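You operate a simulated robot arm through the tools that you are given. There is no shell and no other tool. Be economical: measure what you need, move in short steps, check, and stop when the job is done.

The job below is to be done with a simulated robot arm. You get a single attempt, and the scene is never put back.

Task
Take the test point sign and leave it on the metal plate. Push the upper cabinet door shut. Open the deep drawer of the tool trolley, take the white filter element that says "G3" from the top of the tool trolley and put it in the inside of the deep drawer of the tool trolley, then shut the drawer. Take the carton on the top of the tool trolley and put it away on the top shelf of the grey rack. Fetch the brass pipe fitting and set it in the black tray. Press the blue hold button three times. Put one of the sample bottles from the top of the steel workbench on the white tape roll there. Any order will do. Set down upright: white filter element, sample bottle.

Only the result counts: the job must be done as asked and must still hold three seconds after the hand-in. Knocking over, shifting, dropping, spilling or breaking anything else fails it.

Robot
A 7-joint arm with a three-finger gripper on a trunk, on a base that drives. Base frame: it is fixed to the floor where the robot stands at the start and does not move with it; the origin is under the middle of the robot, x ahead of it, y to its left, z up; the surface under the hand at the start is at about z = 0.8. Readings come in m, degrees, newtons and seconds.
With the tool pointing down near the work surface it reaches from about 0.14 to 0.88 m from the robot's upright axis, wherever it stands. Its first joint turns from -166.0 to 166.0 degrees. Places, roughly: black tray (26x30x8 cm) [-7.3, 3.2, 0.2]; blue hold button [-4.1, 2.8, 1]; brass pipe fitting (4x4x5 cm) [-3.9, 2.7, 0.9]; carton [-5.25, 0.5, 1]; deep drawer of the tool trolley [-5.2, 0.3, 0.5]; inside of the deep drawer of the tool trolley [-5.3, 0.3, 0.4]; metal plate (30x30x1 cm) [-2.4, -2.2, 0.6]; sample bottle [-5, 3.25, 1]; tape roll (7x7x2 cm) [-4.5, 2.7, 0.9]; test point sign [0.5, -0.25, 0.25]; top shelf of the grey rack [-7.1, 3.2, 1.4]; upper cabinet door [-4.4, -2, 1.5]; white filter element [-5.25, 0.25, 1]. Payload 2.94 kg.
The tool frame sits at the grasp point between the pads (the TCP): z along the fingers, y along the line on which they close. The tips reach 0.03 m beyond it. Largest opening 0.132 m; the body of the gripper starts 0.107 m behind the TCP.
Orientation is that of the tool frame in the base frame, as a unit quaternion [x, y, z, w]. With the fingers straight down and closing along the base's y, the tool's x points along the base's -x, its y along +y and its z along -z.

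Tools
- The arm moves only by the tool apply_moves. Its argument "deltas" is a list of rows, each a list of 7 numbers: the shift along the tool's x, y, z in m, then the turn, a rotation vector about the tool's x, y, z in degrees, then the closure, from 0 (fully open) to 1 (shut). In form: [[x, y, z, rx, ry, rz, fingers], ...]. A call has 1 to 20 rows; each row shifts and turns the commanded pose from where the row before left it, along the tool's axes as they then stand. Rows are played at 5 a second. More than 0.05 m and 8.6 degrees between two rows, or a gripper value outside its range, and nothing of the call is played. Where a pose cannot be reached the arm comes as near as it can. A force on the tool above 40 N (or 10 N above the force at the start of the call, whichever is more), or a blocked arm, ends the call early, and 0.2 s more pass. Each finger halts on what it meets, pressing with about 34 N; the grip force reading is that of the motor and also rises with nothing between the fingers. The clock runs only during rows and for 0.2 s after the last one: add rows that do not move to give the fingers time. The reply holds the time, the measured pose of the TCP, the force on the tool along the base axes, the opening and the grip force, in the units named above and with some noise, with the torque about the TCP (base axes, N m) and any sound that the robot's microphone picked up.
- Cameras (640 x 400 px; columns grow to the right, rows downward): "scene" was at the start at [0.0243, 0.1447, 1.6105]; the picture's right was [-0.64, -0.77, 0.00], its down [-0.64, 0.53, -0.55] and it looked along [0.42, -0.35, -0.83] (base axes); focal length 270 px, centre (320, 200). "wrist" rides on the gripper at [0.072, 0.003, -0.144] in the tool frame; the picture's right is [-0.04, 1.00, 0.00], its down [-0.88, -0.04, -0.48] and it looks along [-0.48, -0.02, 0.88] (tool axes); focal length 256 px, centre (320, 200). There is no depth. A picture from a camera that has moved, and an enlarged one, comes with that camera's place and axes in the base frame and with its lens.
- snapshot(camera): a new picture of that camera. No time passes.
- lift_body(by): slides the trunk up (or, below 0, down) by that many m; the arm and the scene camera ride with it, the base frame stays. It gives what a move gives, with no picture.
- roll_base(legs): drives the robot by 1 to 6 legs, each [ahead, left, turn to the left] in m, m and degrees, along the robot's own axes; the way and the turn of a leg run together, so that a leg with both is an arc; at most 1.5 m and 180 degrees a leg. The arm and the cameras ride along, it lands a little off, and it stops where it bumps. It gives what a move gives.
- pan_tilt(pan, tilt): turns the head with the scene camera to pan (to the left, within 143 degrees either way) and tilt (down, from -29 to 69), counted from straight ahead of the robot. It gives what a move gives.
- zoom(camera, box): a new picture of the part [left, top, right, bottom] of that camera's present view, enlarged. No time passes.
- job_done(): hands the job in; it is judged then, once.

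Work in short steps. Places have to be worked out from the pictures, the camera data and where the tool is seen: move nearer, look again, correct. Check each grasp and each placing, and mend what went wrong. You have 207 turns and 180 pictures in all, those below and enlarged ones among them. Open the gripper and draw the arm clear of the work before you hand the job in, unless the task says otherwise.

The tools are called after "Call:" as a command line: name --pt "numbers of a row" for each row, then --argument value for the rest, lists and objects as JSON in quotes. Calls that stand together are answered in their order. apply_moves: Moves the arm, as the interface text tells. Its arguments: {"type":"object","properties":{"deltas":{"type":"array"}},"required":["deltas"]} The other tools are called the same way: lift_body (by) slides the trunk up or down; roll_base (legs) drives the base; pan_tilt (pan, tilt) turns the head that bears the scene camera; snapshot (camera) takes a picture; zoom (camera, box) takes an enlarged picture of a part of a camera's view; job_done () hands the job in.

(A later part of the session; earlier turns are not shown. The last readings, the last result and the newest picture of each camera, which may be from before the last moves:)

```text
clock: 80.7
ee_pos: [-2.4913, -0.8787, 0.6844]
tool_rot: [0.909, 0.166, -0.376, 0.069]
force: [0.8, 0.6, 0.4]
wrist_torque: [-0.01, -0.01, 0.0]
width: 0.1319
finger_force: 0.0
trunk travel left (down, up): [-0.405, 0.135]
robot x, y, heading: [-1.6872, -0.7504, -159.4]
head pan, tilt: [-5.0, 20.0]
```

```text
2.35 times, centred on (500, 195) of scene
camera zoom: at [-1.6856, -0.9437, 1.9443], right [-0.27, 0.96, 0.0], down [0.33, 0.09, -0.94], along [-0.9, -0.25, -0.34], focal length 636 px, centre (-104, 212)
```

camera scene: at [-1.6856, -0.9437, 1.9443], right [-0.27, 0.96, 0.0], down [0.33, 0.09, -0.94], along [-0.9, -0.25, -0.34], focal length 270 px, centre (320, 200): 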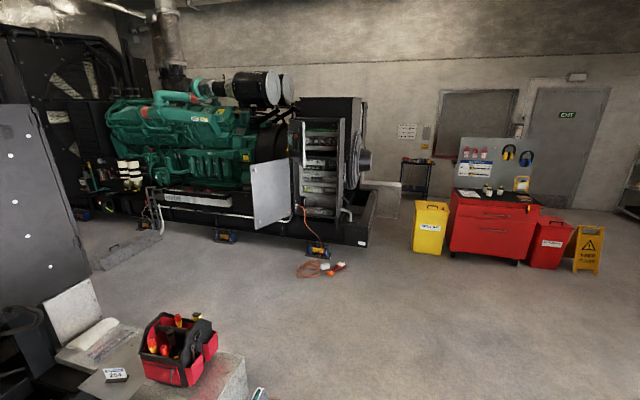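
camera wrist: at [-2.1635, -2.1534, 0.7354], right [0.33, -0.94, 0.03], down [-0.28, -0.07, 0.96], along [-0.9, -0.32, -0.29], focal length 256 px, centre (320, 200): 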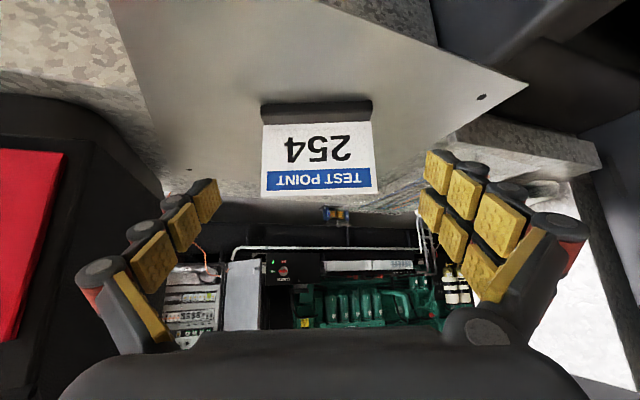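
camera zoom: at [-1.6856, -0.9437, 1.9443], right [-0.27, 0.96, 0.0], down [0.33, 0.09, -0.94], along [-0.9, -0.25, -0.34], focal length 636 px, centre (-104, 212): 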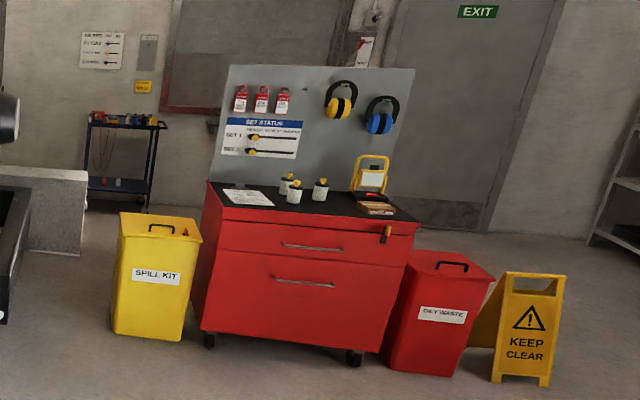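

The cabinet has a small upper door standing open edge-on (hinge at the left) and a larger lower door. I move closer, facing -x, for a better look.

Call:
roll_base --legs '[[0, 0, -21], [1.4, 0.45, 0]]'

Call:
pan_tilt --pan 20 --tilt 15

Call:
snapshot --camera "scene"

```text
clock: 89.1
ee_pos: [-3.891, -1.0294, 0.6856]
tool_rot: [0.924, 0.0, -0.382, 0.0]
force: [-0.5, -0.2, 0.2]
wrist_torque: [0.0, 0.0, -0.03]
width: 0.1323
finger_force: 0.1
trunk travel left (down, up): [-0.405, 0.135]
robot x, y, heading: [-3.0954, -1.1915, -179.8]
head pan, tilt: [-5.0, 20.0]
```

```text
clock: 90.0
ee_pos: [-3.8906, -1.0296, 0.6857]
tool_rot: [0.924, 0.0, -0.382, 0.0]
force: [-0.7, -0.2, 0.6]
wrist_torque: [-0.02, -0.01, -0.02]
width: 0.1321
finger_force: 0.0
trunk travel left (down, up): [-0.405, 0.135]
robot x, y, heading: [-3.0976, -1.1938, -180.1]
head pan, tilt: [20.0, 15.0]
```

```text
142 pictures are left
camera scene: at [-3.1543, -1.4139, 1.9525], right [-0.34, 0.94, 0.0], down [0.24, 0.09, -0.97], along [-0.91, -0.33, -0.26], focal length 270 px, centre (320, 200)
```

scene: 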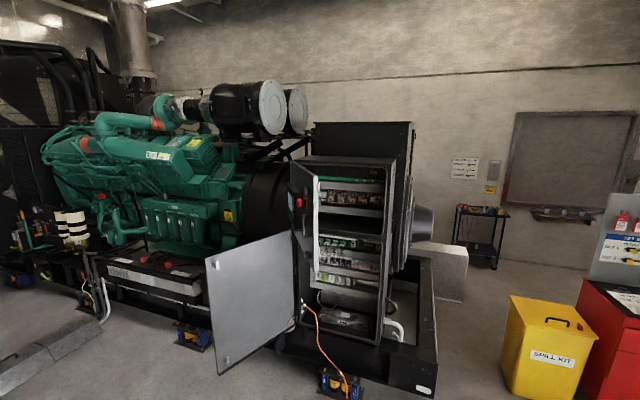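

Call:
zoom --camera "scene" --box '[200, 120, 430, 390]'

```text
1.48 times, centred on (315, 255) of scene
camera zoom: at [-3.1543, -1.4139, 1.9525], right [-0.34, 0.94, 0.0], down [0.24, 0.09, -0.97], along [-0.91, -0.33, -0.26], focal length 400 px, centre (327, 118)
```

zoom: 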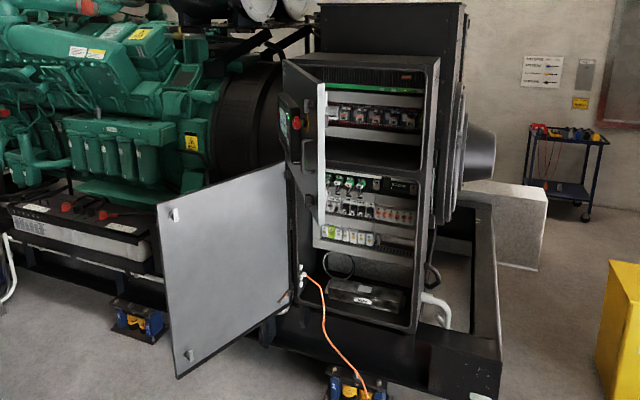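

The upper door stands ~55° open, tip near (-4.33,-1.86), z 1.27–1.71. I raise the trunk, set the hand horizontal with closed fingers, and raise to z≈1.5.

Call:
lift_body --by 0.13

Call:
apply_moves --pt "-0.03 0 -0.03 0 0 0 1" --pt "-0.03 0 -0.03 0 0 0 1" --pt "-0.03 0 -0.03 0 0 0 1" --pt "-0.03 0 -0.03 0 0 0 1" --pt "-0.03 0 -0.03 0 0 0 1" --pt "-0.03 0 -0.03 0 0 0 1" --pt "-0.03 0 -0.03 0 0 0 1" --pt "-0.03 0 -0.03 0 -7.5 0 1" --pt "-0.03 0 -0.03 0 -7.5 0 1" --pt "-0.03 0 -0.03 0 -7.5 0 1" --pt "-0.03 0 -0.03 0 -7.5 0 1" --pt "-0.03 0 -0.03 0 -7.5 0 1" --pt "-0.03 0 -0.03 0 -7.5 0 1"

```text
clock: 91.6
ee_pos: [-3.8907, -1.0278, 0.8147]
tool_rot: [0.924, 0.0, -0.381, 0.0]
force: [0.9, -0.1, -0.7]
wrist_torque: [-0.02, -0.02, 0.02]
width: 0.1321
finger_force: 0.0
trunk travel left (down, up): [-0.535, 0.005]
robot x, y, heading: [-3.0976, -1.1909, -180.0]
head pan, tilt: [20.0, 15.0]
```

```text
clock: 94.4
ee_pos: [-3.8106, -1.0294, 1.3478]
tool_rot: [-0.706, 0.0, 0.708, 0.001]
force: [0.0, 0.0, -0.3]
wrist_torque: [0.04, -0.03, -0.02]
width: 0.0
finger_force: 28.8
trunk travel left (down, up): [-0.535, 0.005]
robot x, y, heading: [-3.0967, -1.1942, -179.9]
head pan, tilt: [20.0, 15.0]
```

Call:
apply_moves --pt "-0.03 0 -0.04 0 0 0 1" --pt "-0.03 0 -0.04 0 0 0 1" --pt "-0.03 0 -0.04 0 0 0 1" --pt "-0.03 0 -0.04 0 0 0 1" --pt "-0.01 0 -0.04 0 0 0 1"

Call:
pan_tilt --pan 25 --tilt 50

Call:
snapshot --camera "scene"

```text
clock: 95.6
ee_pos: [-3.608, -1.0305, 1.4778]
tool_rot: [0.707, 0.0, -0.707, 0.001]
force: [1.2, -0.7, 0.4]
wrist_torque: [0.0, -0.03, -0.05]
width: 0.0
finger_force: 28.3
trunk travel left (down, up): [-0.535, 0.005]
robot x, y, heading: [-3.0954, -1.1887, -179.7]
head pan, tilt: [20.0, 15.0]
```

```text
clock: 96.6
ee_pos: [-3.6107, -1.0311, 1.4789]
tool_rot: [0.708, 0.001, -0.706, 0.001]
force: [0.3, 0.3, -0.3]
wrist_torque: [-0.02, 0.01, 0.0]
width: 0.0
finger_force: 28.9
trunk travel left (down, up): [-0.535, 0.005]
robot x, y, heading: [-3.0991, -1.1895, -179.7]
head pan, tilt: [25.0, 50.0]
```

```text
140 pictures are left
camera scene: at [-3.1362, -1.4145, 2.0289], right [-0.42, 0.91, 0.0], down [0.69, 0.32, -0.64], along [-0.58, -0.27, -0.77], focal length 270 px, centre (320, 200)
```

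scene: 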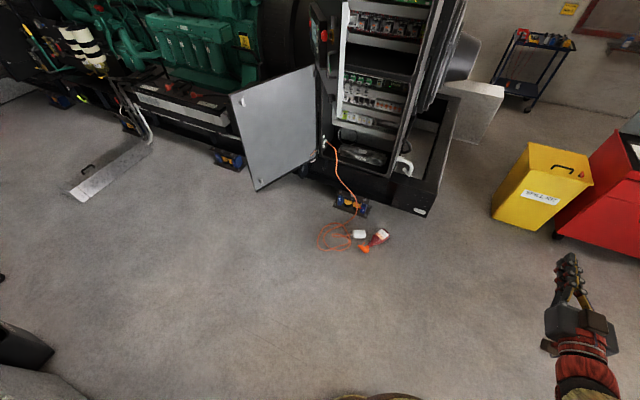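

The cable's nearest point is about x=-4.2, so the base stays at x≥-3.75. I drive so the hand is in front of the door.

Call:
roll_base --legs '[[0.45, 0, 0], [0, 0.86, 0]]'

Call:
pan_tilt --pan 0 --tilt 25

Call:
snapshot --camera "scene"

Call:
snapshot --camera "wrist"

```text
clock: 103.4
ee_pos: [-4.0582, -1.8834, 1.4772]
tool_rot: [0.707, 0.003, -0.707, 0.003]
force: [-0.3, -0.3, -0.5]
wrist_torque: [0.02, -0.02, -0.03]
width: 0.0
finger_force: 28.7
trunk travel left (down, up): [-0.535, 0.005]
robot x, y, heading: [-3.5434, -2.0379, -179.5]
head pan, tilt: [25.0, 50.0]
```

```text
clock: 104.3
ee_pos: [-4.0583, -1.8838, 1.4776]
tool_rot: [0.707, 0.003, -0.707, 0.003]
force: [0.2, -0.6, 0.3]
wrist_torque: [-0.01, 0.03, 0.02]
width: 0.0003
finger_force: 28.4
trunk travel left (down, up): [-0.535, 0.005]
robot x, y, heading: [-3.5461, -2.0391, -179.5]
head pan, tilt: [0.0, 25.0]
```

```text
139 pictures are left
camera scene: at [-3.6039, -2.2324, 2.0662], right [-0.01, 1.0, 0.0], down [0.42, 0.0, -0.91], along [-0.91, -0.01, -0.42], focal length 270 px, centre (320, 200)
```

scene: 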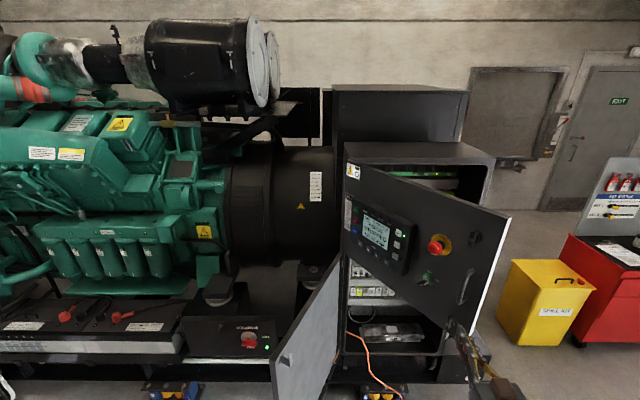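

```text
138 pictures are left
camera wrist: at [-3.9144, -1.886, 1.4038], right [0.01, -1.0, 0.04], down [0.47, 0.04, 0.88], along [-0.88, 0.01, 0.47], focal length 256 px, centre (320, 200)
```

wrist: 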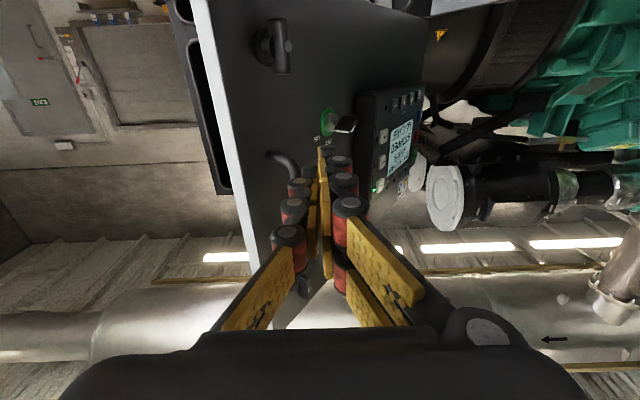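

The door face carries an E-stop, key and LCD, so I need a clean spot. Zooming to choose the contact.

Call:
zoom --camera "scene" --box '[330, 150, 530, 400]'

```text
1.60 times, centred on (430, 275) of scene
camera zoom: at [-3.6039, -2.2324, 2.0662], right [-0.01, 1.0, 0.0], down [0.42, 0.0, -0.91], along [-0.91, -0.01, -0.42], focal length 432 px, centre (144, 80)
```

zoom: 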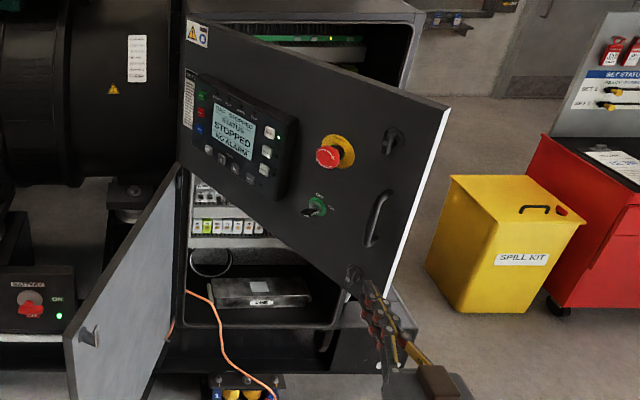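

A clean band lies above the E-stop at z≈1.70, radius ≈0.43 from the hinge (-4.635,-2.143). I raise the hand to 1.705 and move closer.

Call:
apply_moves --pt "-0.045 0 0 0 0 0 1" --pt "-0.045 0 0 0 0 0 1" --pt "-0.045 0 0 0 0 0 1" --pt "-0.045 0 0 0 0 0 1" --pt "-0.046 0 0 0 0 0 1"

Call:
roll_base --legs '[[0.12, 0, 0]]'

Call:
snapshot --camera "scene"

Call:
snapshot --camera "wrist"

```text
clock: 105.5
ee_pos: [-4.0578, -1.8826, 1.7038]
tool_rot: [0.707, 0.003, -0.707, 0.003]
force: [-0.6, 0.1, -0.1]
wrist_torque: [0.02, 0.04, -0.07]
width: 0.0002
finger_force: 28.9
trunk travel left (down, up): [-0.535, 0.005]
robot x, y, heading: [-3.5405, -2.0422, -179.4]
head pan, tilt: [0.0, 25.0]
```

```text
clock: 106.8
ee_pos: [-4.1818, -1.8825, 1.702]
tool_rot: [0.708, 0.003, -0.706, 0.003]
force: [-1.6, 0.2, 0.5]
wrist_torque: [0.04, 0.06, 0.02]
width: 0.0
finger_force: 28.4
trunk travel left (down, up): [-0.535, 0.005]
robot x, y, heading: [-3.663, -2.0445, -179.4]
head pan, tilt: [0.0, 25.0]
```

```text
136 pictures are left
camera scene: at [-3.7277, -2.2333, 2.0661], right [-0.01, 1.0, 0.0], down [0.42, 0.0, -0.91], along [-0.91, -0.01, -0.42], focal length 270 px, centre (320, 200)
```

scene: 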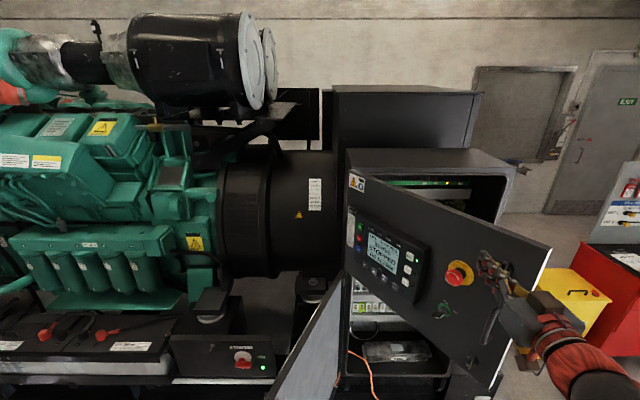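

```text
135 pictures are left
camera wrist: at [-4.0373, -1.8861, 1.6284], right [0.01, -1.0, 0.04], down [0.47, 0.04, 0.88], along [-0.88, 0.01, 0.47], focal length 256 px, centre (320, 200)
```

wrist: 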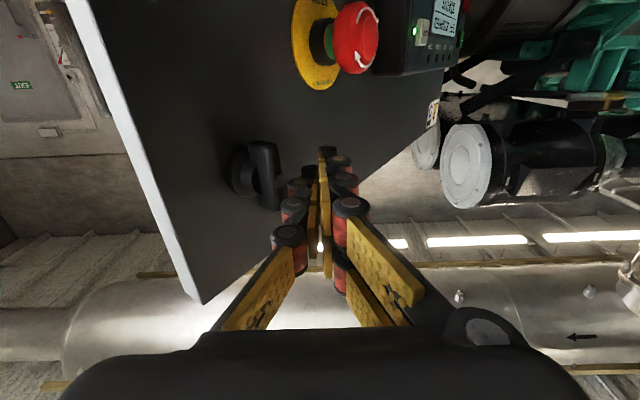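

Contact path is clear of the latch and E-stop. I advance and push along the arc's first half.

Call:
apply_moves --pt "0 0 0.025 0 0 0 1" --pt "0 0 0.025 0 0 0 1" --pt "0 0 0.025 0 0 0 1" --pt "0 -0.02 0.025 0 0 0 1" --pt "0 -0.02 0.025 0 0 0 1" --pt "0 -0.02 0.025 0 0 0 1" --pt "0 -0.02 0.025 0 0 0 1"

Call:
snapshot --camera "scene"

```text
clock: 108.3
ee_pos: [-4.3542, -1.803, 1.6988]
tool_rot: [0.708, 0.002, -0.706, 0.003]
force: [-0.5, 1.2, -0.9]
wrist_torque: [0.01, 0.01, 0.02]
width: 0.0
finger_force: 28.5
trunk travel left (down, up): [-0.535, 0.005]
robot x, y, heading: [-3.6615, -2.0426, -179.5]
head pan, tilt: [0.0, 25.0]
```

```text
134 pictures are left
camera scene: at [-3.7268, -2.2317, 2.0663], right [-0.01, 1.0, 0.0], down [0.42, 0.0, -0.91], along [-0.91, -0.01, -0.42], focal length 270 px, centre (320, 200)
```

scene: 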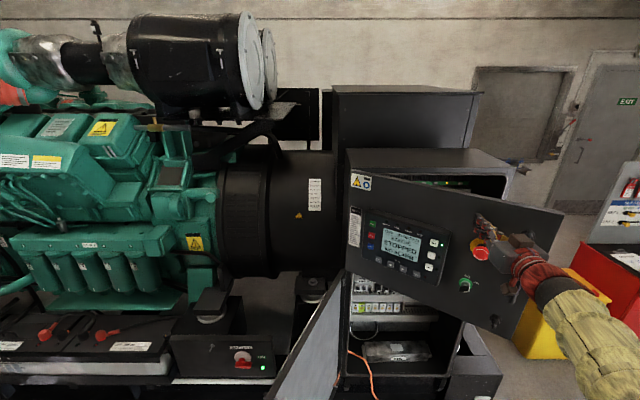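

Call:
apply_moves --pt "0 -0.016 0.024 0 0 0 1" --pt "0 -0.014 0.024 0 0 0 1" --pt "0 -0.012 0.024 0 0 0 1" --pt "0 -0.01 0.024 0 0 0 1" --pt "0 -0.008 0.024 0 0 0 1" --pt "0 -0.006 0.024 0 0 0 1" --pt "0 -0.004 0.024 0 0 0 1"

Call:
snapshot --camera "scene"

```text
clock: 110.0
ee_pos: [-4.5259, -1.7346, 1.7028]
tool_rot: [0.708, 0.003, -0.706, 0.002]
force: [0.3, 0.2, -0.8]
wrist_torque: [-0.01, -0.01, -0.02]
width: 0.0002
finger_force: 28.7
trunk travel left (down, up): [-0.535, 0.005]
robot x, y, heading: [-3.6631, -2.0414, -179.6]
head pan, tilt: [0.0, 25.0]
```

```text
133 pictures are left
camera scene: at [-3.7262, -2.2324, 2.0663], right [-0.01, 1.0, 0.0], down [0.42, 0.0, -0.91], along [-0.91, -0.01, -0.42], focal length 270 px, centre (320, 200)
```

scene: 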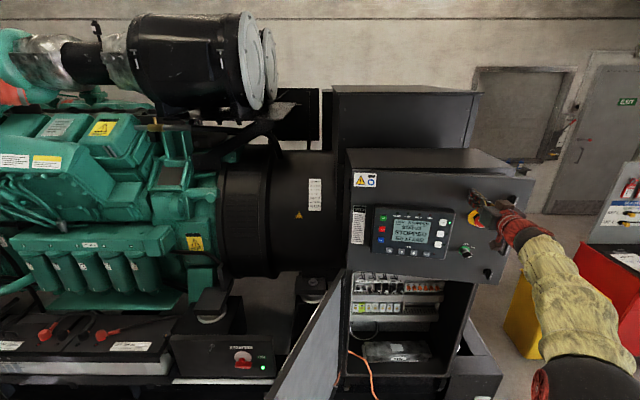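

Call:
apply_moves --pt "0 -0.003 0.02 0 0 0 1" --pt "0 -0.002 0.02 0 0 0 1" --pt "0 0 0.02 0 0 0 1" --pt "0 0 0.015 0 0 0 1" --pt "0 0 0.01 0 0 0 1" --pt "0 0 0.01 0 0 0 1" --pt "0 0 0.01 0 0 0 1"

Call:
snapshot --camera "scene"

```text
clock: 111.0
ee_pos: [-4.5907, -1.7298, 1.7018]
tool_rot: [0.708, 0.001, -0.706, 0.001]
force: [46.0, -8.6, -2.9]
wrist_torque: [-0.23, 0.15, 0.27]
width: 0.0057
finger_force: 28.4
trunk travel left (down, up): [-0.535, 0.005]
robot x, y, heading: [-3.6601, -2.0409, -179.7]
head pan, tilt: [0.0, 25.0]
stopped in row 5: the force on the tool passed its limit at 55 N (the readings are from after the stop); the commanded pose is now the measured one
```

```text
132 pictures are left
camera scene: at [-3.7133, -2.2357, 2.0663], right [0.0, 1.0, 0.0], down [0.42, 0.0, -0.91], along [-0.91, 0.0, -0.42], focal length 270 px, centre (320, 200)
```

scene: 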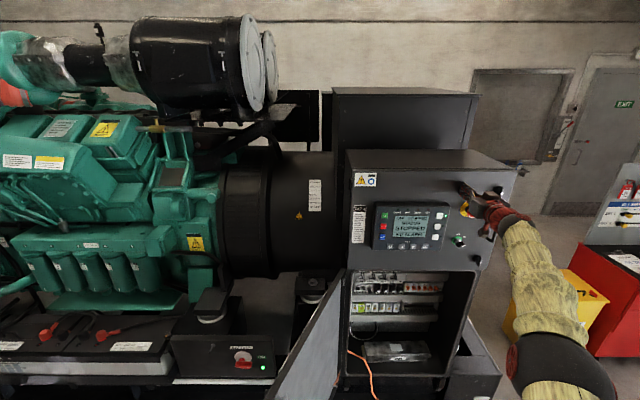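

The door is shut against the frame. Retract and check.

Call:
apply_moves --pt "0 0 -0.02 0 0 0 1" --pt "0 0 -0.04 0 0 0 1" --pt "0 0 -0.04 0 0 0 1" --pt "0 0.02 -0.04 0 0 0 1" --pt "0 0.02 -0.04 0 0 0 1" --pt "0 0.02 -0.04 0 0 0 1"

Call:
zoom --camera "scene" --box '[320, 130, 540, 300]'

```text
clock: 112.4
ee_pos: [-4.3758, -1.7887, 1.7018]
tool_rot: [0.709, 0.002, -0.705, 0.002]
force: [0.3, 0.1, 0.2]
wrist_torque: [0.02, -0.04, -0.05]
width: 0.0001
finger_force: 29.0
trunk travel left (down, up): [-0.535, 0.005]
robot x, y, heading: [-3.6642, -2.0433, -179.7]
head pan, tilt: [0.0, 25.0]
```

```text
2.35 times, centred on (430, 215) of scene
camera zoom: at [-3.7204, -2.2351, 2.0662], right [-0.01, 1.0, 0.0], down [0.42, 0.0, -0.91], along [-0.91, 0.0, -0.42], focal length 636 px, centre (61, 165)
```

zoom: 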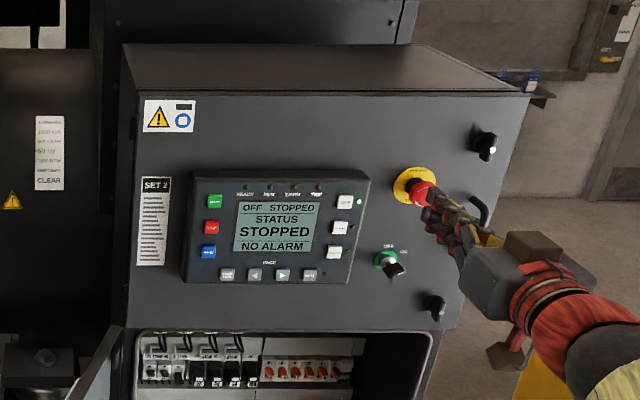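

Door shut, panel untouched. Next the trolley: drive north and face it.

Call:
roll_base --legs '[[-0.3, 0, 0], [0, -1.2, 0], [0, -1.1, 0]]'

Call:
pan_tilt --pan 5 --tilt 35

Call:
snapshot --camera "scene"

```text
clock: 125.4
ee_pos: [-4.1233, 0.5048, 1.6985]
tool_rot: [0.709, 0.009, -0.705, 0.01]
force: [-0.5, 1.0, 0.0]
wrist_torque: [-0.02, -0.02, 0.02]
width: 0.0003
finger_force: 28.4
trunk travel left (down, up): [-0.535, 0.005]
robot x, y, heading: [-3.4032, 0.269, -178.4]
head pan, tilt: [0.0, 25.0]
```

```text
clock: 126.1
ee_pos: [-4.1233, 0.5031, 1.6993]
tool_rot: [0.71, 0.009, -0.704, 0.01]
force: [0.0, -0.6, 0.1]
wrist_torque: [-0.02, -0.02, 0.05]
width: 0.0001
finger_force: 28.9
trunk travel left (down, up): [-0.535, 0.005]
robot x, y, heading: [-3.3954, 0.2626, -178.5]
head pan, tilt: [5.0, 35.0]
```

```text
130 pictures are left
camera scene: at [-3.4541, 0.0638, 2.0506], right [-0.11, 0.99, 0.0], down [0.57, 0.07, -0.82], along [-0.81, -0.09, -0.57], focal length 270 px, centre (320, 200)
```

scene: 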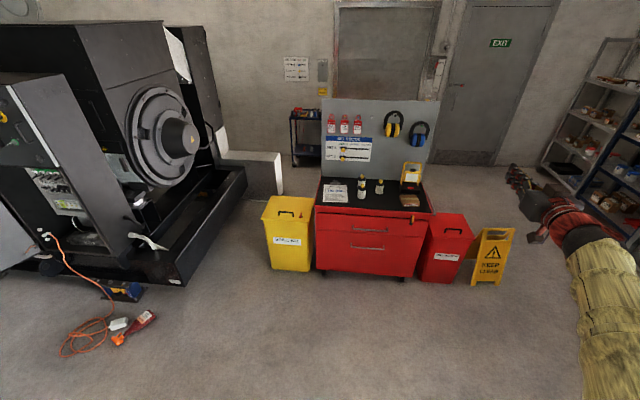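

Call:
zoom --camera "scene" --box '[300, 140, 450, 290]'

```text
2.67 times, centred on (375, 215) of scene
camera zoom: at [-3.4541, 0.0638, 2.0506], right [-0.11, 0.99, 0.0], down [0.57, 0.07, -0.82], along [-0.81, -0.09, -0.57], focal length 720 px, centre (173, 160)
```

zoom: 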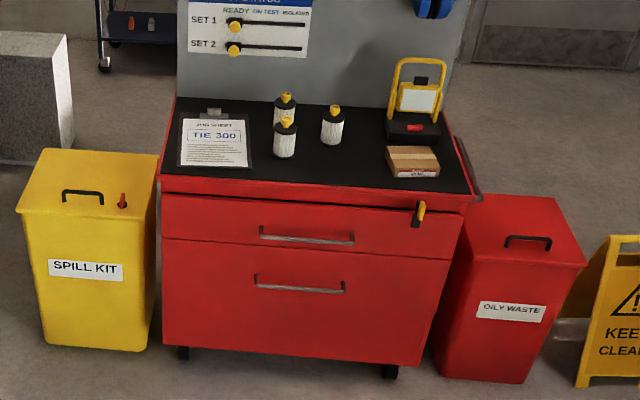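

Trolley: filters and carton on top, deep drawer handle at about (-4.92,0.25,0.61). I lower the trunk and rotate the hand so the fingers close vertically on the bar.

Call:
lift_body --by -0.4

Call:
apply_moves --pt "0.04 0 0 0 0 8 0.5" --pt "0.04 0 0 0 0 8 0" --pt "0.04 0 0 0 0 8 0" --pt "0.04 0 0 0 0 8 0" --pt "0.04 0 0 0 0 8 0" --pt "0.04 0 0 0 0 8 0" --pt "0.0 0 0 0 0 8 0" --pt "0.0 0 0 0 0 8 0" --pt "0.0 0 0 0 0 8 0" --pt "0 0 0 0 0 8 0" --pt "0 0 0 0 0 8 0" --pt "0 0 0 0 0 2 0"

```text
clock: 129.9
ee_pos: [-4.1227, 0.5022, 1.2987]
tool_rot: [0.71, 0.009, -0.705, 0.01]
force: [-0.2, -0.5, -0.1]
wrist_torque: [0.01, 0.04, -0.02]
width: 0.0
finger_force: 28.7
trunk travel left (down, up): [-0.135, 0.405]
robot x, y, heading: [-3.405, 0.2629, -178.5]
head pan, tilt: [5.0, 35.0]
```

```text
clock: 132.5
ee_pos: [-4.1179, 0.4223, 1.08]
tool_rot: [0.508, -0.496, -0.49, 0.505]
force: [0.0, 0.2, 0.1]
wrist_torque: [-0.02, 0.02, -0.01]
width: 0.132
finger_force: 0.1
trunk travel left (down, up): [-0.135, 0.405]
robot x, y, heading: [-3.4015, 0.2634, -178.5]
head pan, tilt: [5.0, 35.0]
```

Call:
lift_body --by -0.13

Call:
apply_moves --pt "0.02 -0.042 0 0 0 0 0" --pt "0.02 -0.042 0 0 0 0 0" --pt "0.02 -0.042 0 0 0 0 0" --pt "0.02 -0.042 0 0 0 0 0" --pt "0.02 -0.042 0 0 0 0 0" --pt "0.02 -0.042 0 0 0 0 0" --pt "0.02 -0.042 0 0 0 0 0" --pt "0.02 -0.042 0 0 0 0 0"

Call:
snapshot --camera "wrist"

Call:
snapshot --camera "scene"

```text
clock: 134.1
ee_pos: [-4.1185, 0.4228, 0.9495]
tool_rot: [0.508, -0.496, -0.491, 0.505]
force: [1.2, 0.1, -0.4]
wrist_torque: [0.02, -0.01, 0.02]
width: 0.1321
finger_force: 0.0
trunk travel left (down, up): [-0.005, 0.535]
robot x, y, heading: [-3.4004, 0.2634, -178.5]
head pan, tilt: [5.0, 35.0]
```

```text
clock: 135.9
ee_pos: [-4.1032, 0.3398, 0.6139]
tool_rot: [0.513, -0.49, -0.486, 0.51]
force: [0.3, 0.4, 1.4]
wrist_torque: [0.03, -0.09, -0.03]
width: 0.1321
finger_force: 0.1
out of reach, approached as far as the arm can: row 5, 6, 7, 8
trunk travel left (down, up): [-0.005, 0.535]
robot x, y, heading: [-3.3995, 0.2629, -178.4]
head pan, tilt: [5.0, 35.0]
```

```text
128 pictures are left
camera wrist: at [-3.9555, 0.2748, 0.6169], right [-0.01, 0.04, 1.0], down [0.43, 0.9, -0.04], along [-0.9, 0.43, -0.03], focal length 256 px, centre (320, 200)
```

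wrist: 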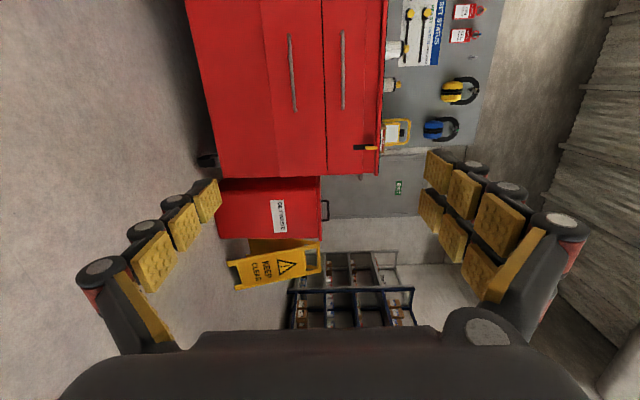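

```text
127 pictures are left
camera scene: at [-3.4536, 0.0638, 1.5205], right [-0.11, 0.99, 0.0], down [0.57, 0.07, -0.82], along [-0.81, -0.09, -0.57], focal length 270 px, centre (320, 200)
```

scene: 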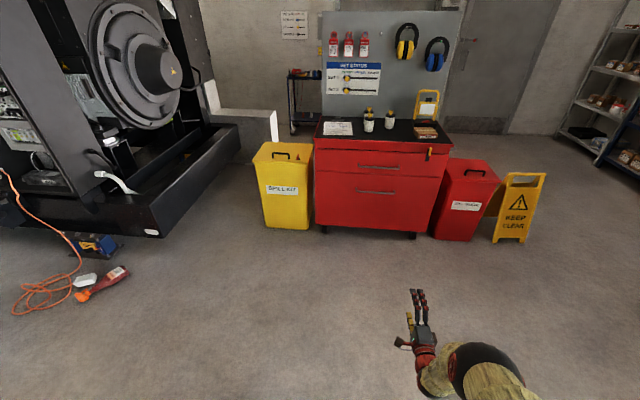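

Triangulation puts the handle at (-5.035,0.26,0.503). I probe whether the arm can hold a horizontal tool at z≈0.5 with a longer reach.

Call:
apply_moves --pt "0.0 -0.02 0.04 0 0 0 0" --pt "0.0 -0.03 0.04 0 0 0 0" --pt "0.0 -0.03 0.03 0 0 0 0" --pt "0 -0.03 0 0 0 0 0"

```text
clock: 136.9
ee_pos: [-4.0934, 0.3476, 0.6051]
tool_rot: [0.51, -0.493, -0.489, 0.508]
force: [0.1, -1.0, -0.1]
wrist_torque: [-0.01, 0.02, -0.01]
width: 0.1319
finger_force: 0.0
out of reach, approached as far as the arm can: row 1, 2, 3, 4
trunk travel left (down, up): [-0.005, 0.535]
robot x, y, heading: [-3.4048, 0.2613, -178.3]
head pan, tilt: [5.0, 35.0]
```

Stuck at a limit. I tilt the tool 25° down (about the bar axis) and try lowering again.

Call:
apply_moves --pt "0.0 0 0 8 0 0 0" --pt "0.0 0 0 8 0 0 0" --pt "0.0 0 0 8 0 0 0" --pt "0.02 -0.035 0.015 0 0 0 0" --pt "0.02 -0.035 0.015 0 0 0 0" --pt "0.02 -0.035 0.015 0 0 0 0" --pt "0.02 -0.02 0.015 0 0 0 0"

Call:
zoom --camera "wrist" --box '[180, 0, 420, 200]'

```text
clock: 138.5
ee_pos: [-4.0861, 0.3268, 0.4925]
tool_rot: [0.607, -0.582, -0.37, 0.394]
force: [0.2, 0.4, 0.5]
wrist_torque: [-0.02, -0.01, -0.01]
width: 0.1319
finger_force: 0.0
out of reach, approached as far as the arm can: row 4, 5, 6, 7
trunk travel left (down, up): [-0.005, 0.535]
robot x, y, heading: [-3.4012, 0.2632, -178.3]
head pan, tilt: [5.0, 35.0]
```

```text
2.00 times, centred on (300, 100) of wrist
camera zoom: at [-3.9543, 0.2608, 0.5549], right [-0.42, 0.03, 0.91], down [0.41, 0.9, 0.15], along [-0.81, 0.43, -0.39], focal length 512 px, centre (360, 400)
```

zoom: 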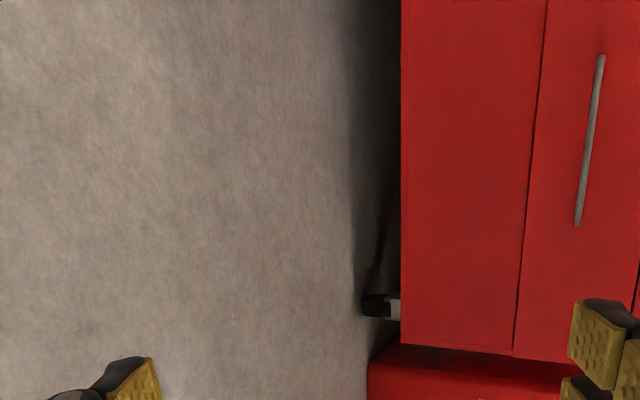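

Reached z=0.49 with a 24° tilt — good for the bar. I drive closer and square up the heading.

Call:
roll_base --legs '[[0, 0, -1.7], [0.65, 0.08, 0]]'

Call:
snapshot --camera "wrist"

Call:
pan_tilt --pan 0 --tilt 45

Call:
snapshot --camera "scene"

```text
clock: 142.5
ee_pos: [-4.7281, 0.2791, 0.4922]
tool_rot: [-0.594, 0.594, 0.379, -0.387]
force: [0.7, -0.3, -0.5]
wrist_torque: [-0.01, -0.02, 0.0]
width: 0.1319
finger_force: 0.0
trunk travel left (down, up): [-0.005, 0.535]
robot x, y, heading: [-4.0431, 0.1854, 179.4]
head pan, tilt: [5.0, 35.0]
```

```text
125 pictures are left
camera wrist: at [-4.5987, 0.2065, 0.5551], right [-0.42, 0.05, 0.91], down [0.44, 0.88, 0.15], along [-0.79, 0.47, -0.39], focal length 256 px, centre (320, 200)
```

wrist: 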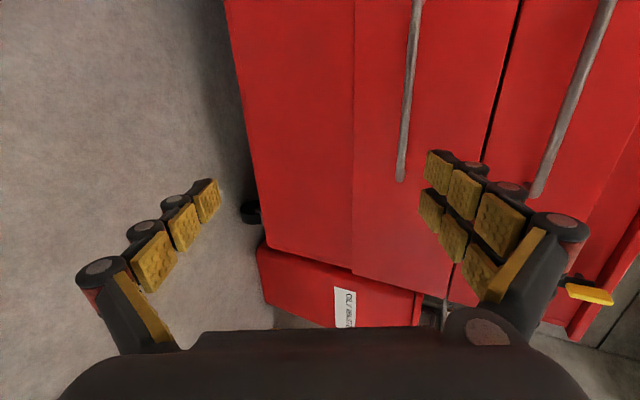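

```text
clock: 143.2
ee_pos: [-4.728, 0.2784, 0.4931]
tool_rot: [-0.595, 0.595, 0.378, -0.387]
force: [0.5, 0.4, -0.6]
wrist_torque: [-0.02, 0.0, 0.03]
width: 0.1319
finger_force: 0.0
trunk travel left (down, up): [-0.005, 0.535]
robot x, y, heading: [-4.0433, 0.186, 179.1]
head pan, tilt: [0.0, 45.0]
```

```text
124 pictures are left
camera scene: at [-4.1005, -0.0027, 1.5057], right [0.01, 1.0, 0.0], down [0.71, -0.01, -0.71], along [-0.71, 0.01, -0.71], focal length 270 px, centre (320, 200)
```

scene: 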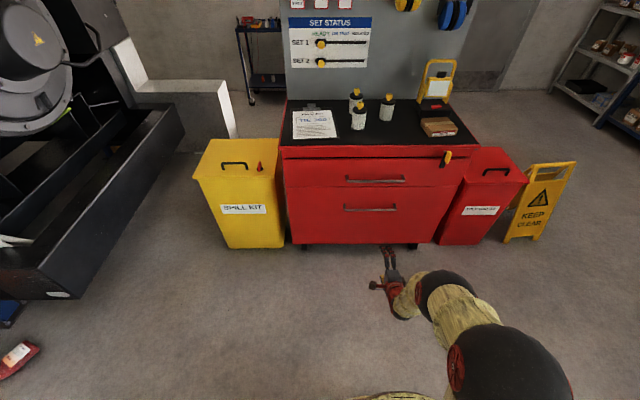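

Handle confirmed at z≈0.50, spanning y 0.13–0.40. I half-close the fingers, raise 2 cm and drive 0.22 closer.

Call:
apply_moves --pt "0 0.0182 -0.0083 0 0 0 0.5" --pt "0 0 0 0 0 0 0.5" --pt "0 0 0 0 0 0 0.5" --pt "0 0 0 0 0 0 0.5"

Call:
roll_base --legs '[[0.21, 0, 0]]'

Call:
snapshot --camera "wrist"

```text
clock: 144.2
ee_pos: [-4.7287, 0.2787, 0.5138]
tool_rot: [-0.594, 0.595, 0.378, -0.388]
force: [-0.4, 0.8, -1.0]
wrist_torque: [-0.03, -0.02, 0.0]
width: 0.0658
finger_force: 0.1
trunk travel left (down, up): [-0.005, 0.535]
robot x, y, heading: [-4.0481, 0.1862, 179.4]
head pan, tilt: [0.0, 45.0]
```

```text
clock: 145.8
ee_pos: [-4.9384, 0.281, 0.513]
tool_rot: [-0.595, 0.595, 0.378, -0.387]
force: [-0.5, -0.6, -0.4]
wrist_torque: [0.01, -0.02, -0.01]
width: 0.0658
finger_force: 0.0
trunk travel left (down, up): [-0.005, 0.535]
robot x, y, heading: [-4.2531, 0.1874, 179.5]
head pan, tilt: [0.0, 45.0]
```

```text
123 pictures are left
camera wrist: at [-4.8078, 0.2091, 0.5756], right [-0.42, 0.05, 0.91], down [0.44, 0.88, 0.15], along [-0.8, 0.47, -0.39], focal length 256 px, centre (320, 200)
```

wrist: 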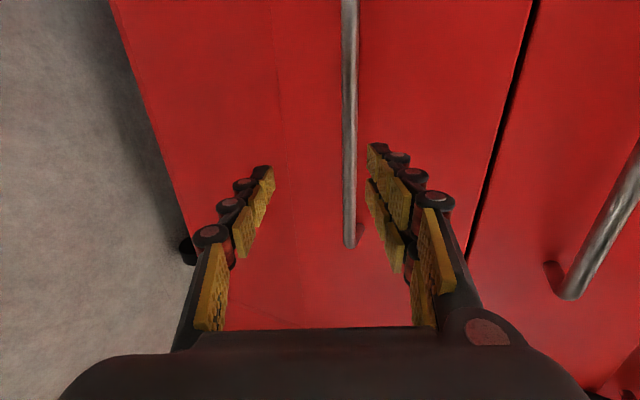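

Bar will sit between the fingers. Advance 7.5 cm with the arm.

Call:
apply_moves --pt "0 0.0079 0.0175 0 0 0 0.5" --pt "0 0.0079 0.0175 0 0 0 0.5" --pt "0 0.0079 0.0175 0 0 0 0.5" --pt "0 0.0072 0.016 0 0 0 0.5" --pt "0 0 0 0 0 0 0.5"

Call:
snapshot --camera "wrist"

```text
clock: 147.0
ee_pos: [-5.0125, 0.2802, 0.5133]
tool_rot: [-0.595, 0.595, 0.377, -0.387]
force: [0.5, 0.0, -0.3]
wrist_torque: [0.03, 0.01, 0.0]
width: 0.0659
finger_force: 0.0
trunk travel left (down, up): [-0.005, 0.535]
robot x, y, heading: [-4.2558, 0.1924, 179.4]
head pan, tilt: [0.0, 45.0]
```

```text
122 pictures are left
camera wrist: at [-4.8824, 0.2084, 0.5747], right [-0.42, 0.05, 0.91], down [0.44, 0.88, 0.15], along [-0.8, 0.47, -0.39], focal length 256 px, centre (320, 200)
```

wrist: 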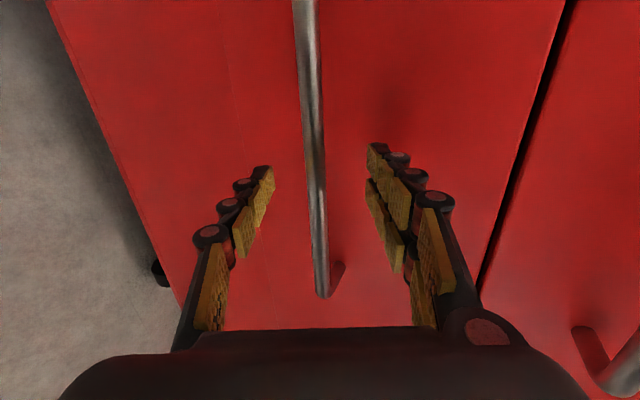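

Bar centred. Close on it.

Call:
apply_moves --pt "0 0 0 0 0 0 0.8" --pt "0 0 0 0 0 0 1" --pt "0 0 0 0 0 0 1" --pt "0 0 0 0 0 0 1" --pt "0 0 0 0 0 0 1"

Call:
snapshot --camera "wrist"

```text
clock: 148.2
ee_pos: [-5.0104, 0.2797, 0.5098]
tool_rot: [-0.596, 0.596, 0.377, -0.386]
force: [0.5, -0.3, -8.9]
wrist_torque: [0.29, -0.19, 0.06]
width: 0.0137
finger_force: 26.1
trunk travel left (down, up): [-0.005, 0.535]
robot x, y, heading: [-4.2548, 0.1892, 179.3]
head pan, tilt: [0.0, 45.0]
```

```text
121 pictures are left
camera wrist: at [-4.8814, 0.2085, 0.5731], right [-0.42, 0.05, 0.91], down [0.44, 0.88, 0.16], along [-0.79, 0.47, -0.39], focal length 256 px, centre (320, 200)
```

wrist: 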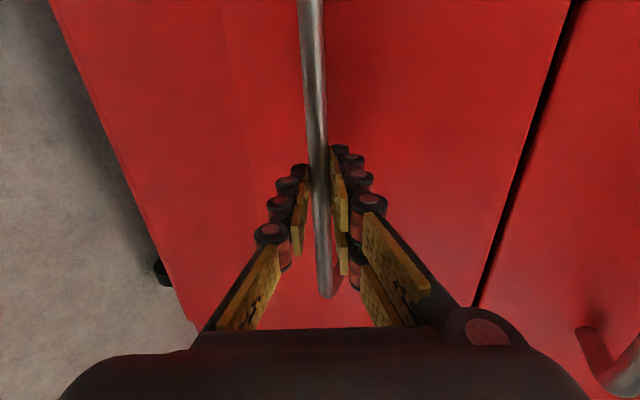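

Gripping the bar at 0.0137. Pull by driving back 0.32 m.

Call:
roll_base --legs '[[-0.32, 0, 0]]'

Call:
snapshot --camera "wrist"

Call:
snapshot --camera "scene"

```text
clock: 150.4
ee_pos: [-4.6886, 0.2797, 0.5098]
tool_rot: [-0.595, 0.597, 0.377, -0.384]
force: [0.2, -17.7, -21.4]
wrist_torque: [0.28, -0.4, 0.59]
width: 0.0132
finger_force: 39.9
trunk travel left (down, up): [-0.005, 0.535]
robot x, y, heading: [-3.9345, 0.182, 179.0]
head pan, tilt: [0.0, 45.0]
```

```text
120 pictures are left
camera wrist: at [-4.5591, 0.2074, 0.5731], right [-0.42, 0.05, 0.91], down [0.45, 0.88, 0.16], along [-0.79, 0.47, -0.39], focal length 256 px, centre (320, 200)
```

wrist: 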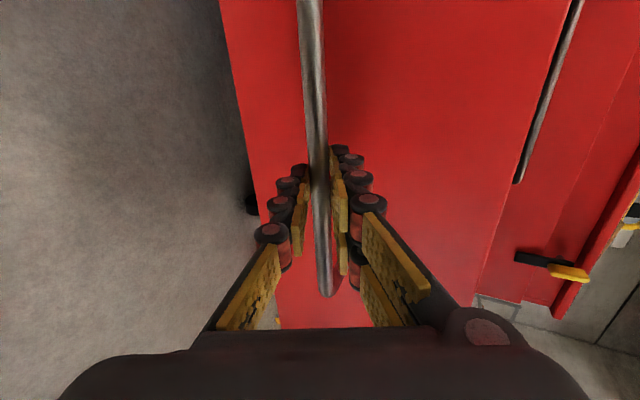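

```text
119 pictures are left
camera scene: at [-3.9903, -0.0056, 1.5055], right [0.02, 1.0, 0.0], down [0.71, -0.01, -0.71], along [-0.71, 0.01, -0.71], focal length 270 px, centre (320, 200)
```

scene: 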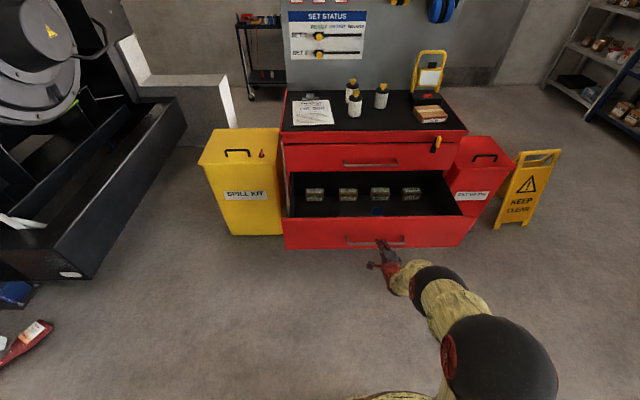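

Drawer is open; four tins inside near the back. Release the handle and look inside.

Call:
apply_moves --pt "0 0 0 0 0 0 0.7" --pt "0 0 0 0 0 0 0.5" --pt "0 0 0 0 0 0 0.5" --pt "0 0 -0.03 0 0 0 0.5" --pt "0 0 -0.03 0 0 0 0.5" --pt "0 0 -0.03 0 0 0 0.5" --pt "0 0 -0.03 0 0 0 0"

Call:
zoom --camera "scene" --box '[270, 60, 490, 260]'

```text
clock: 152.0
ee_pos: [-4.5798, 0.2818, 0.5606]
tool_rot: [-0.594, 0.597, 0.378, -0.385]
force: [-0.5, 0.1, 0.3]
wrist_torque: [-0.02, 0.02, 0.01]
width: 0.0923
finger_force: 0.0
trunk travel left (down, up): [-0.005, 0.535]
robot x, y, heading: [-3.9333, 0.1874, 179.2]
head pan, tilt: [0.0, 45.0]
```

```text
2.00 times, centred on (380, 160) of scene
camera zoom: at [-3.9888, -0.005, 1.5057], right [0.02, 1.0, 0.0], down [0.71, -0.01, -0.71], along [-0.71, 0.01, -0.71], focal length 540 px, centre (200, 280)
```

zoom: 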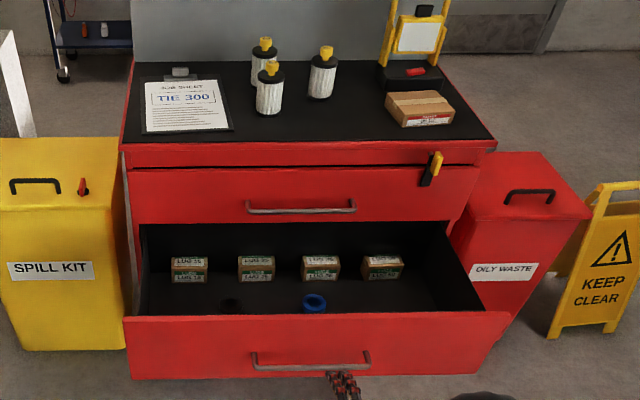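

Now I raise the trunk and point the tool down to inspect the filters from above.

Call:
lift_body --by 0.4

Call:
apply_moves --pt "0 0.03 -0.02 8.2 0 0 0" --pt "0 0.03 -0.02 8.2 0 0 0" --pt "0 0.03 -0.02 8.2 0 0 0" --pt "0 0.03 -0.02 8.2 0 0 0" --pt "0 0.0 -0.03 8.2 0 0 0" --pt "0 0.0 -0.03 8.2 0 0 0" --pt "0 0 -0.03 8.2 0 0 0" --pt "0 0 -0.03 8.2 0 0 0"

Call:
snapshot --camera "wrist"

Call:
snapshot --camera "scene"

```text
clock: 155.8
ee_pos: [-4.5805, 0.283, 0.9615]
tool_rot: [-0.594, 0.597, 0.378, -0.384]
force: [-0.1, -0.2, -0.3]
wrist_torque: [0.01, 0.0, 0.01]
width: 0.1321
finger_force: 0.2
trunk travel left (down, up): [-0.405, 0.135]
robot x, y, heading: [-3.935, 0.1809, 179.0]
head pan, tilt: [0.0, 45.0]
```

```text
clock: 157.6
ee_pos: [-4.5534, 0.2781, 1.1996]
tool_rot: [0.711, -0.701, -0.018, 0.046]
force: [-0.3, -0.1, -0.3]
wrist_torque: [0.01, 0.05, 0.03]
width: 0.1318
finger_force: 0.1
out of reach, approached as far as the arm can: row 5, 6
trunk travel left (down, up): [-0.405, 0.135]
robot x, y, heading: [-3.933, 0.1863, 179.1]
head pan, tilt: [0.0, 45.0]
```

```text
117 pictures are left
camera wrist: at [-4.5431, 0.2113, 1.345], right [-1.0, 0.03, 0.09], down [0.07, 0.9, 0.44], along [-0.07, 0.44, -0.9], focal length 256 px, centre (320, 200)
```

wrist: 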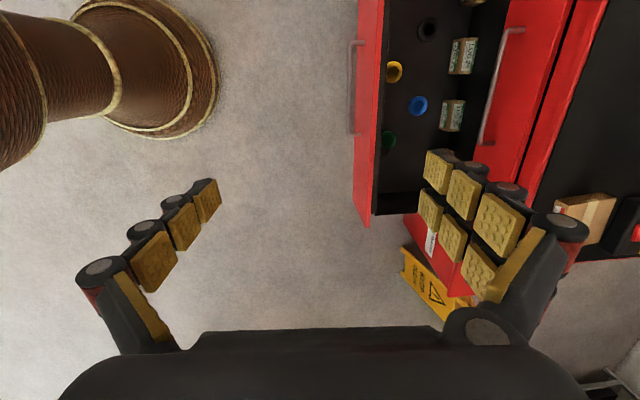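

```text
116 pictures are left
camera scene: at [-3.9883, -0.0052, 1.9056], right [0.02, 1.0, 0.0], down [0.71, -0.01, -0.71], along [-0.71, 0.01, -0.71], focal length 270 px, centre (320, 200)
```

scene: 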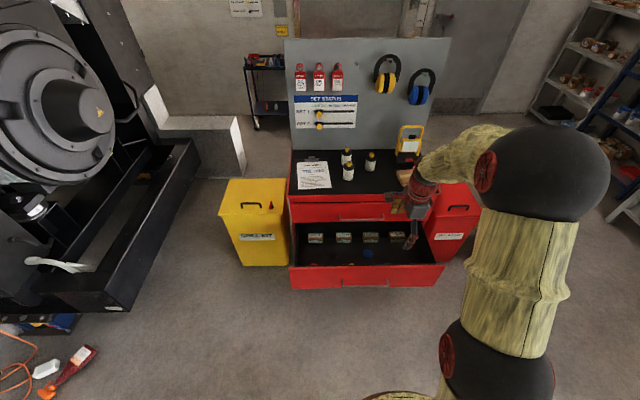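

I rotate the hand so the camera faces the trolley, and move the base forward 0.25.

Call:
apply_moves --pt "0 0 -0.01 0 0 -8.2 0" --pt "0 0 -0.01 0 0 -8.2 0" --pt "0 0 -0.01 0 0 -8.2 0" --pt "0 0 -0.01 0 0 -8.2 0" --pt "0 0 -0.01 0 0 -8.2 0" --pt "0 0 0 0 0 -8.2 0" --pt "0 0 0 0 0 -8.2 0" --pt "0 0 0 0 0 -8.2 0" --pt "0 0 0 0 0 -8.2 0" --pt "0 0 0 0 0 -8.2 0" --pt "0 0 0 0 0 -8 0"

Call:
roll_base --legs '[[0.25, 0, 0]]'

Call:
snapshot --camera "wrist"

```text
clock: 160.0
ee_pos: [-4.5505, 0.281, 1.2487]
tool_rot: [0.999, 0.009, -0.046, 0.02]
force: [0.0, 0.0, 0.4]
wrist_torque: [0.03, 0.06, 0.01]
width: 0.1321
finger_force: 0.0
trunk travel left (down, up): [-0.405, 0.135]
robot x, y, heading: [-3.9316, 0.1855, 179.0]
head pan, tilt: [0.0, 45.0]
```

```text
clock: 161.8
ee_pos: [-4.7992, 0.2837, 1.2495]
tool_rot: [0.999, 0.009, -0.047, 0.021]
force: [0.4, -0.3, -0.3]
wrist_torque: [0.01, -0.07, -0.02]
width: 0.1319
finger_force: 0.0
trunk travel left (down, up): [-0.405, 0.135]
robot x, y, heading: [-4.1802, 0.1867, 179.2]
head pan, tilt: [0.0, 45.0]
```

```text
115 pictures are left
camera wrist: at [-4.7137, 0.2871, 1.3843], right [-0.02, -1.0, 0.04], down [-0.83, 0.04, 0.55], along [-0.55, -0.02, -0.83], focal length 256 px, centre (320, 200)
```

wrist: 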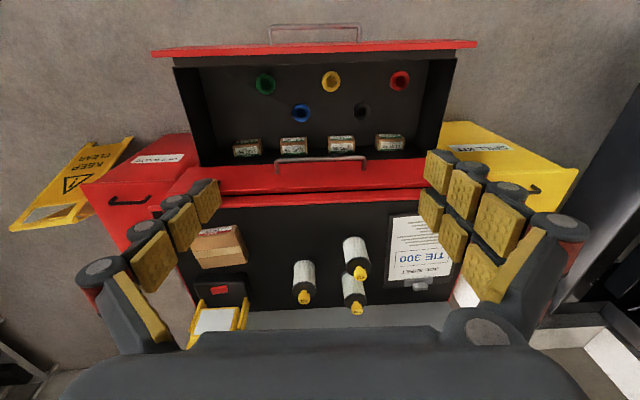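

Call:
zoom --camera "wrist" --box '[270, 210, 400, 330]'

Call:
zoom --camera "scene" --box '[260, 120, 460, 270]'

```text
3.33 times, centred on (335, 270) of wrist
camera zoom: at [-4.7137, 0.2871, 1.3843], right [-0.02, -1.0, 0.04], down [-0.83, 0.04, 0.55], along [-0.55, -0.02, -0.83], focal length 853 px, centre (270, -33)
```

zoom: 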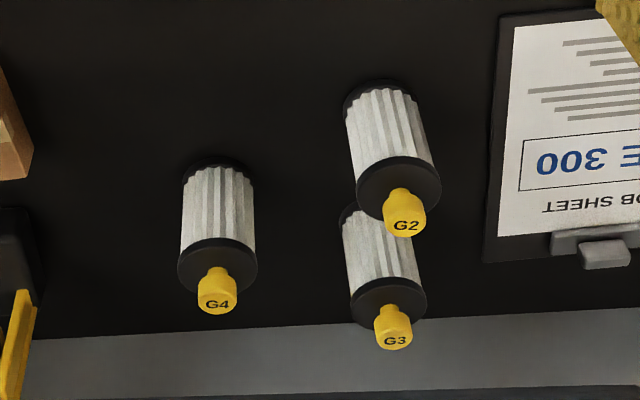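

```text
2.67 times, centred on (360, 195) of scene
camera zoom: at [-4.2374, -0.0006, 1.9056], right [0.02, 1.0, 0.0], down [0.71, -0.01, -0.71], along [-0.71, 0.01, -0.71], focal length 720 px, centre (213, 213)
```

zoom: 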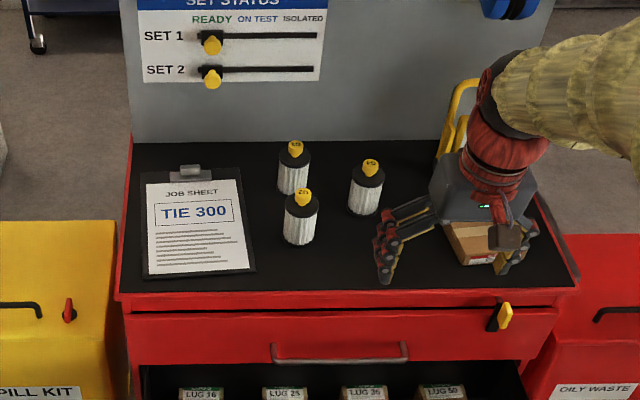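

G3 is the rear one at about (-5.32,0.183), knob top z≈1.0. To know how far forward I may drive, I look down at the base-to-drawer gap.

Call:
pan_tilt --pan 0 --tilt 69

Call:
snapshot --camera "scene"

```text
clock: 162.7
ee_pos: [-4.7979, 0.2837, 1.2489]
tool_rot: [0.999, 0.008, -0.046, 0.021]
force: [0.3, 0.1, -1.1]
wrist_torque: [0.0, -0.01, 0.01]
width: 0.1318
finger_force: 0.1
trunk travel left (down, up): [-0.405, 0.135]
robot x, y, heading: [-4.1812, 0.1903, 178.8]
head pan, tilt: [0.0, 68.8]
```

```text
112 pictures are left
camera scene: at [-4.2103, -0.001, 1.8769], right [0.02, 1.0, 0.0], down [0.93, -0.02, -0.36], along [-0.36, 0.01, -0.93], focal length 270 px, centre (320, 200)
```

scene: 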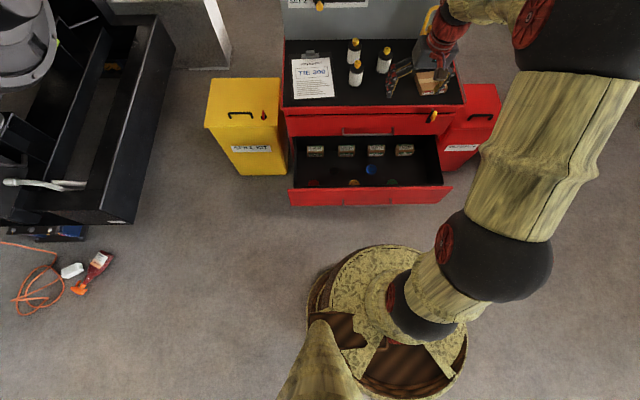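

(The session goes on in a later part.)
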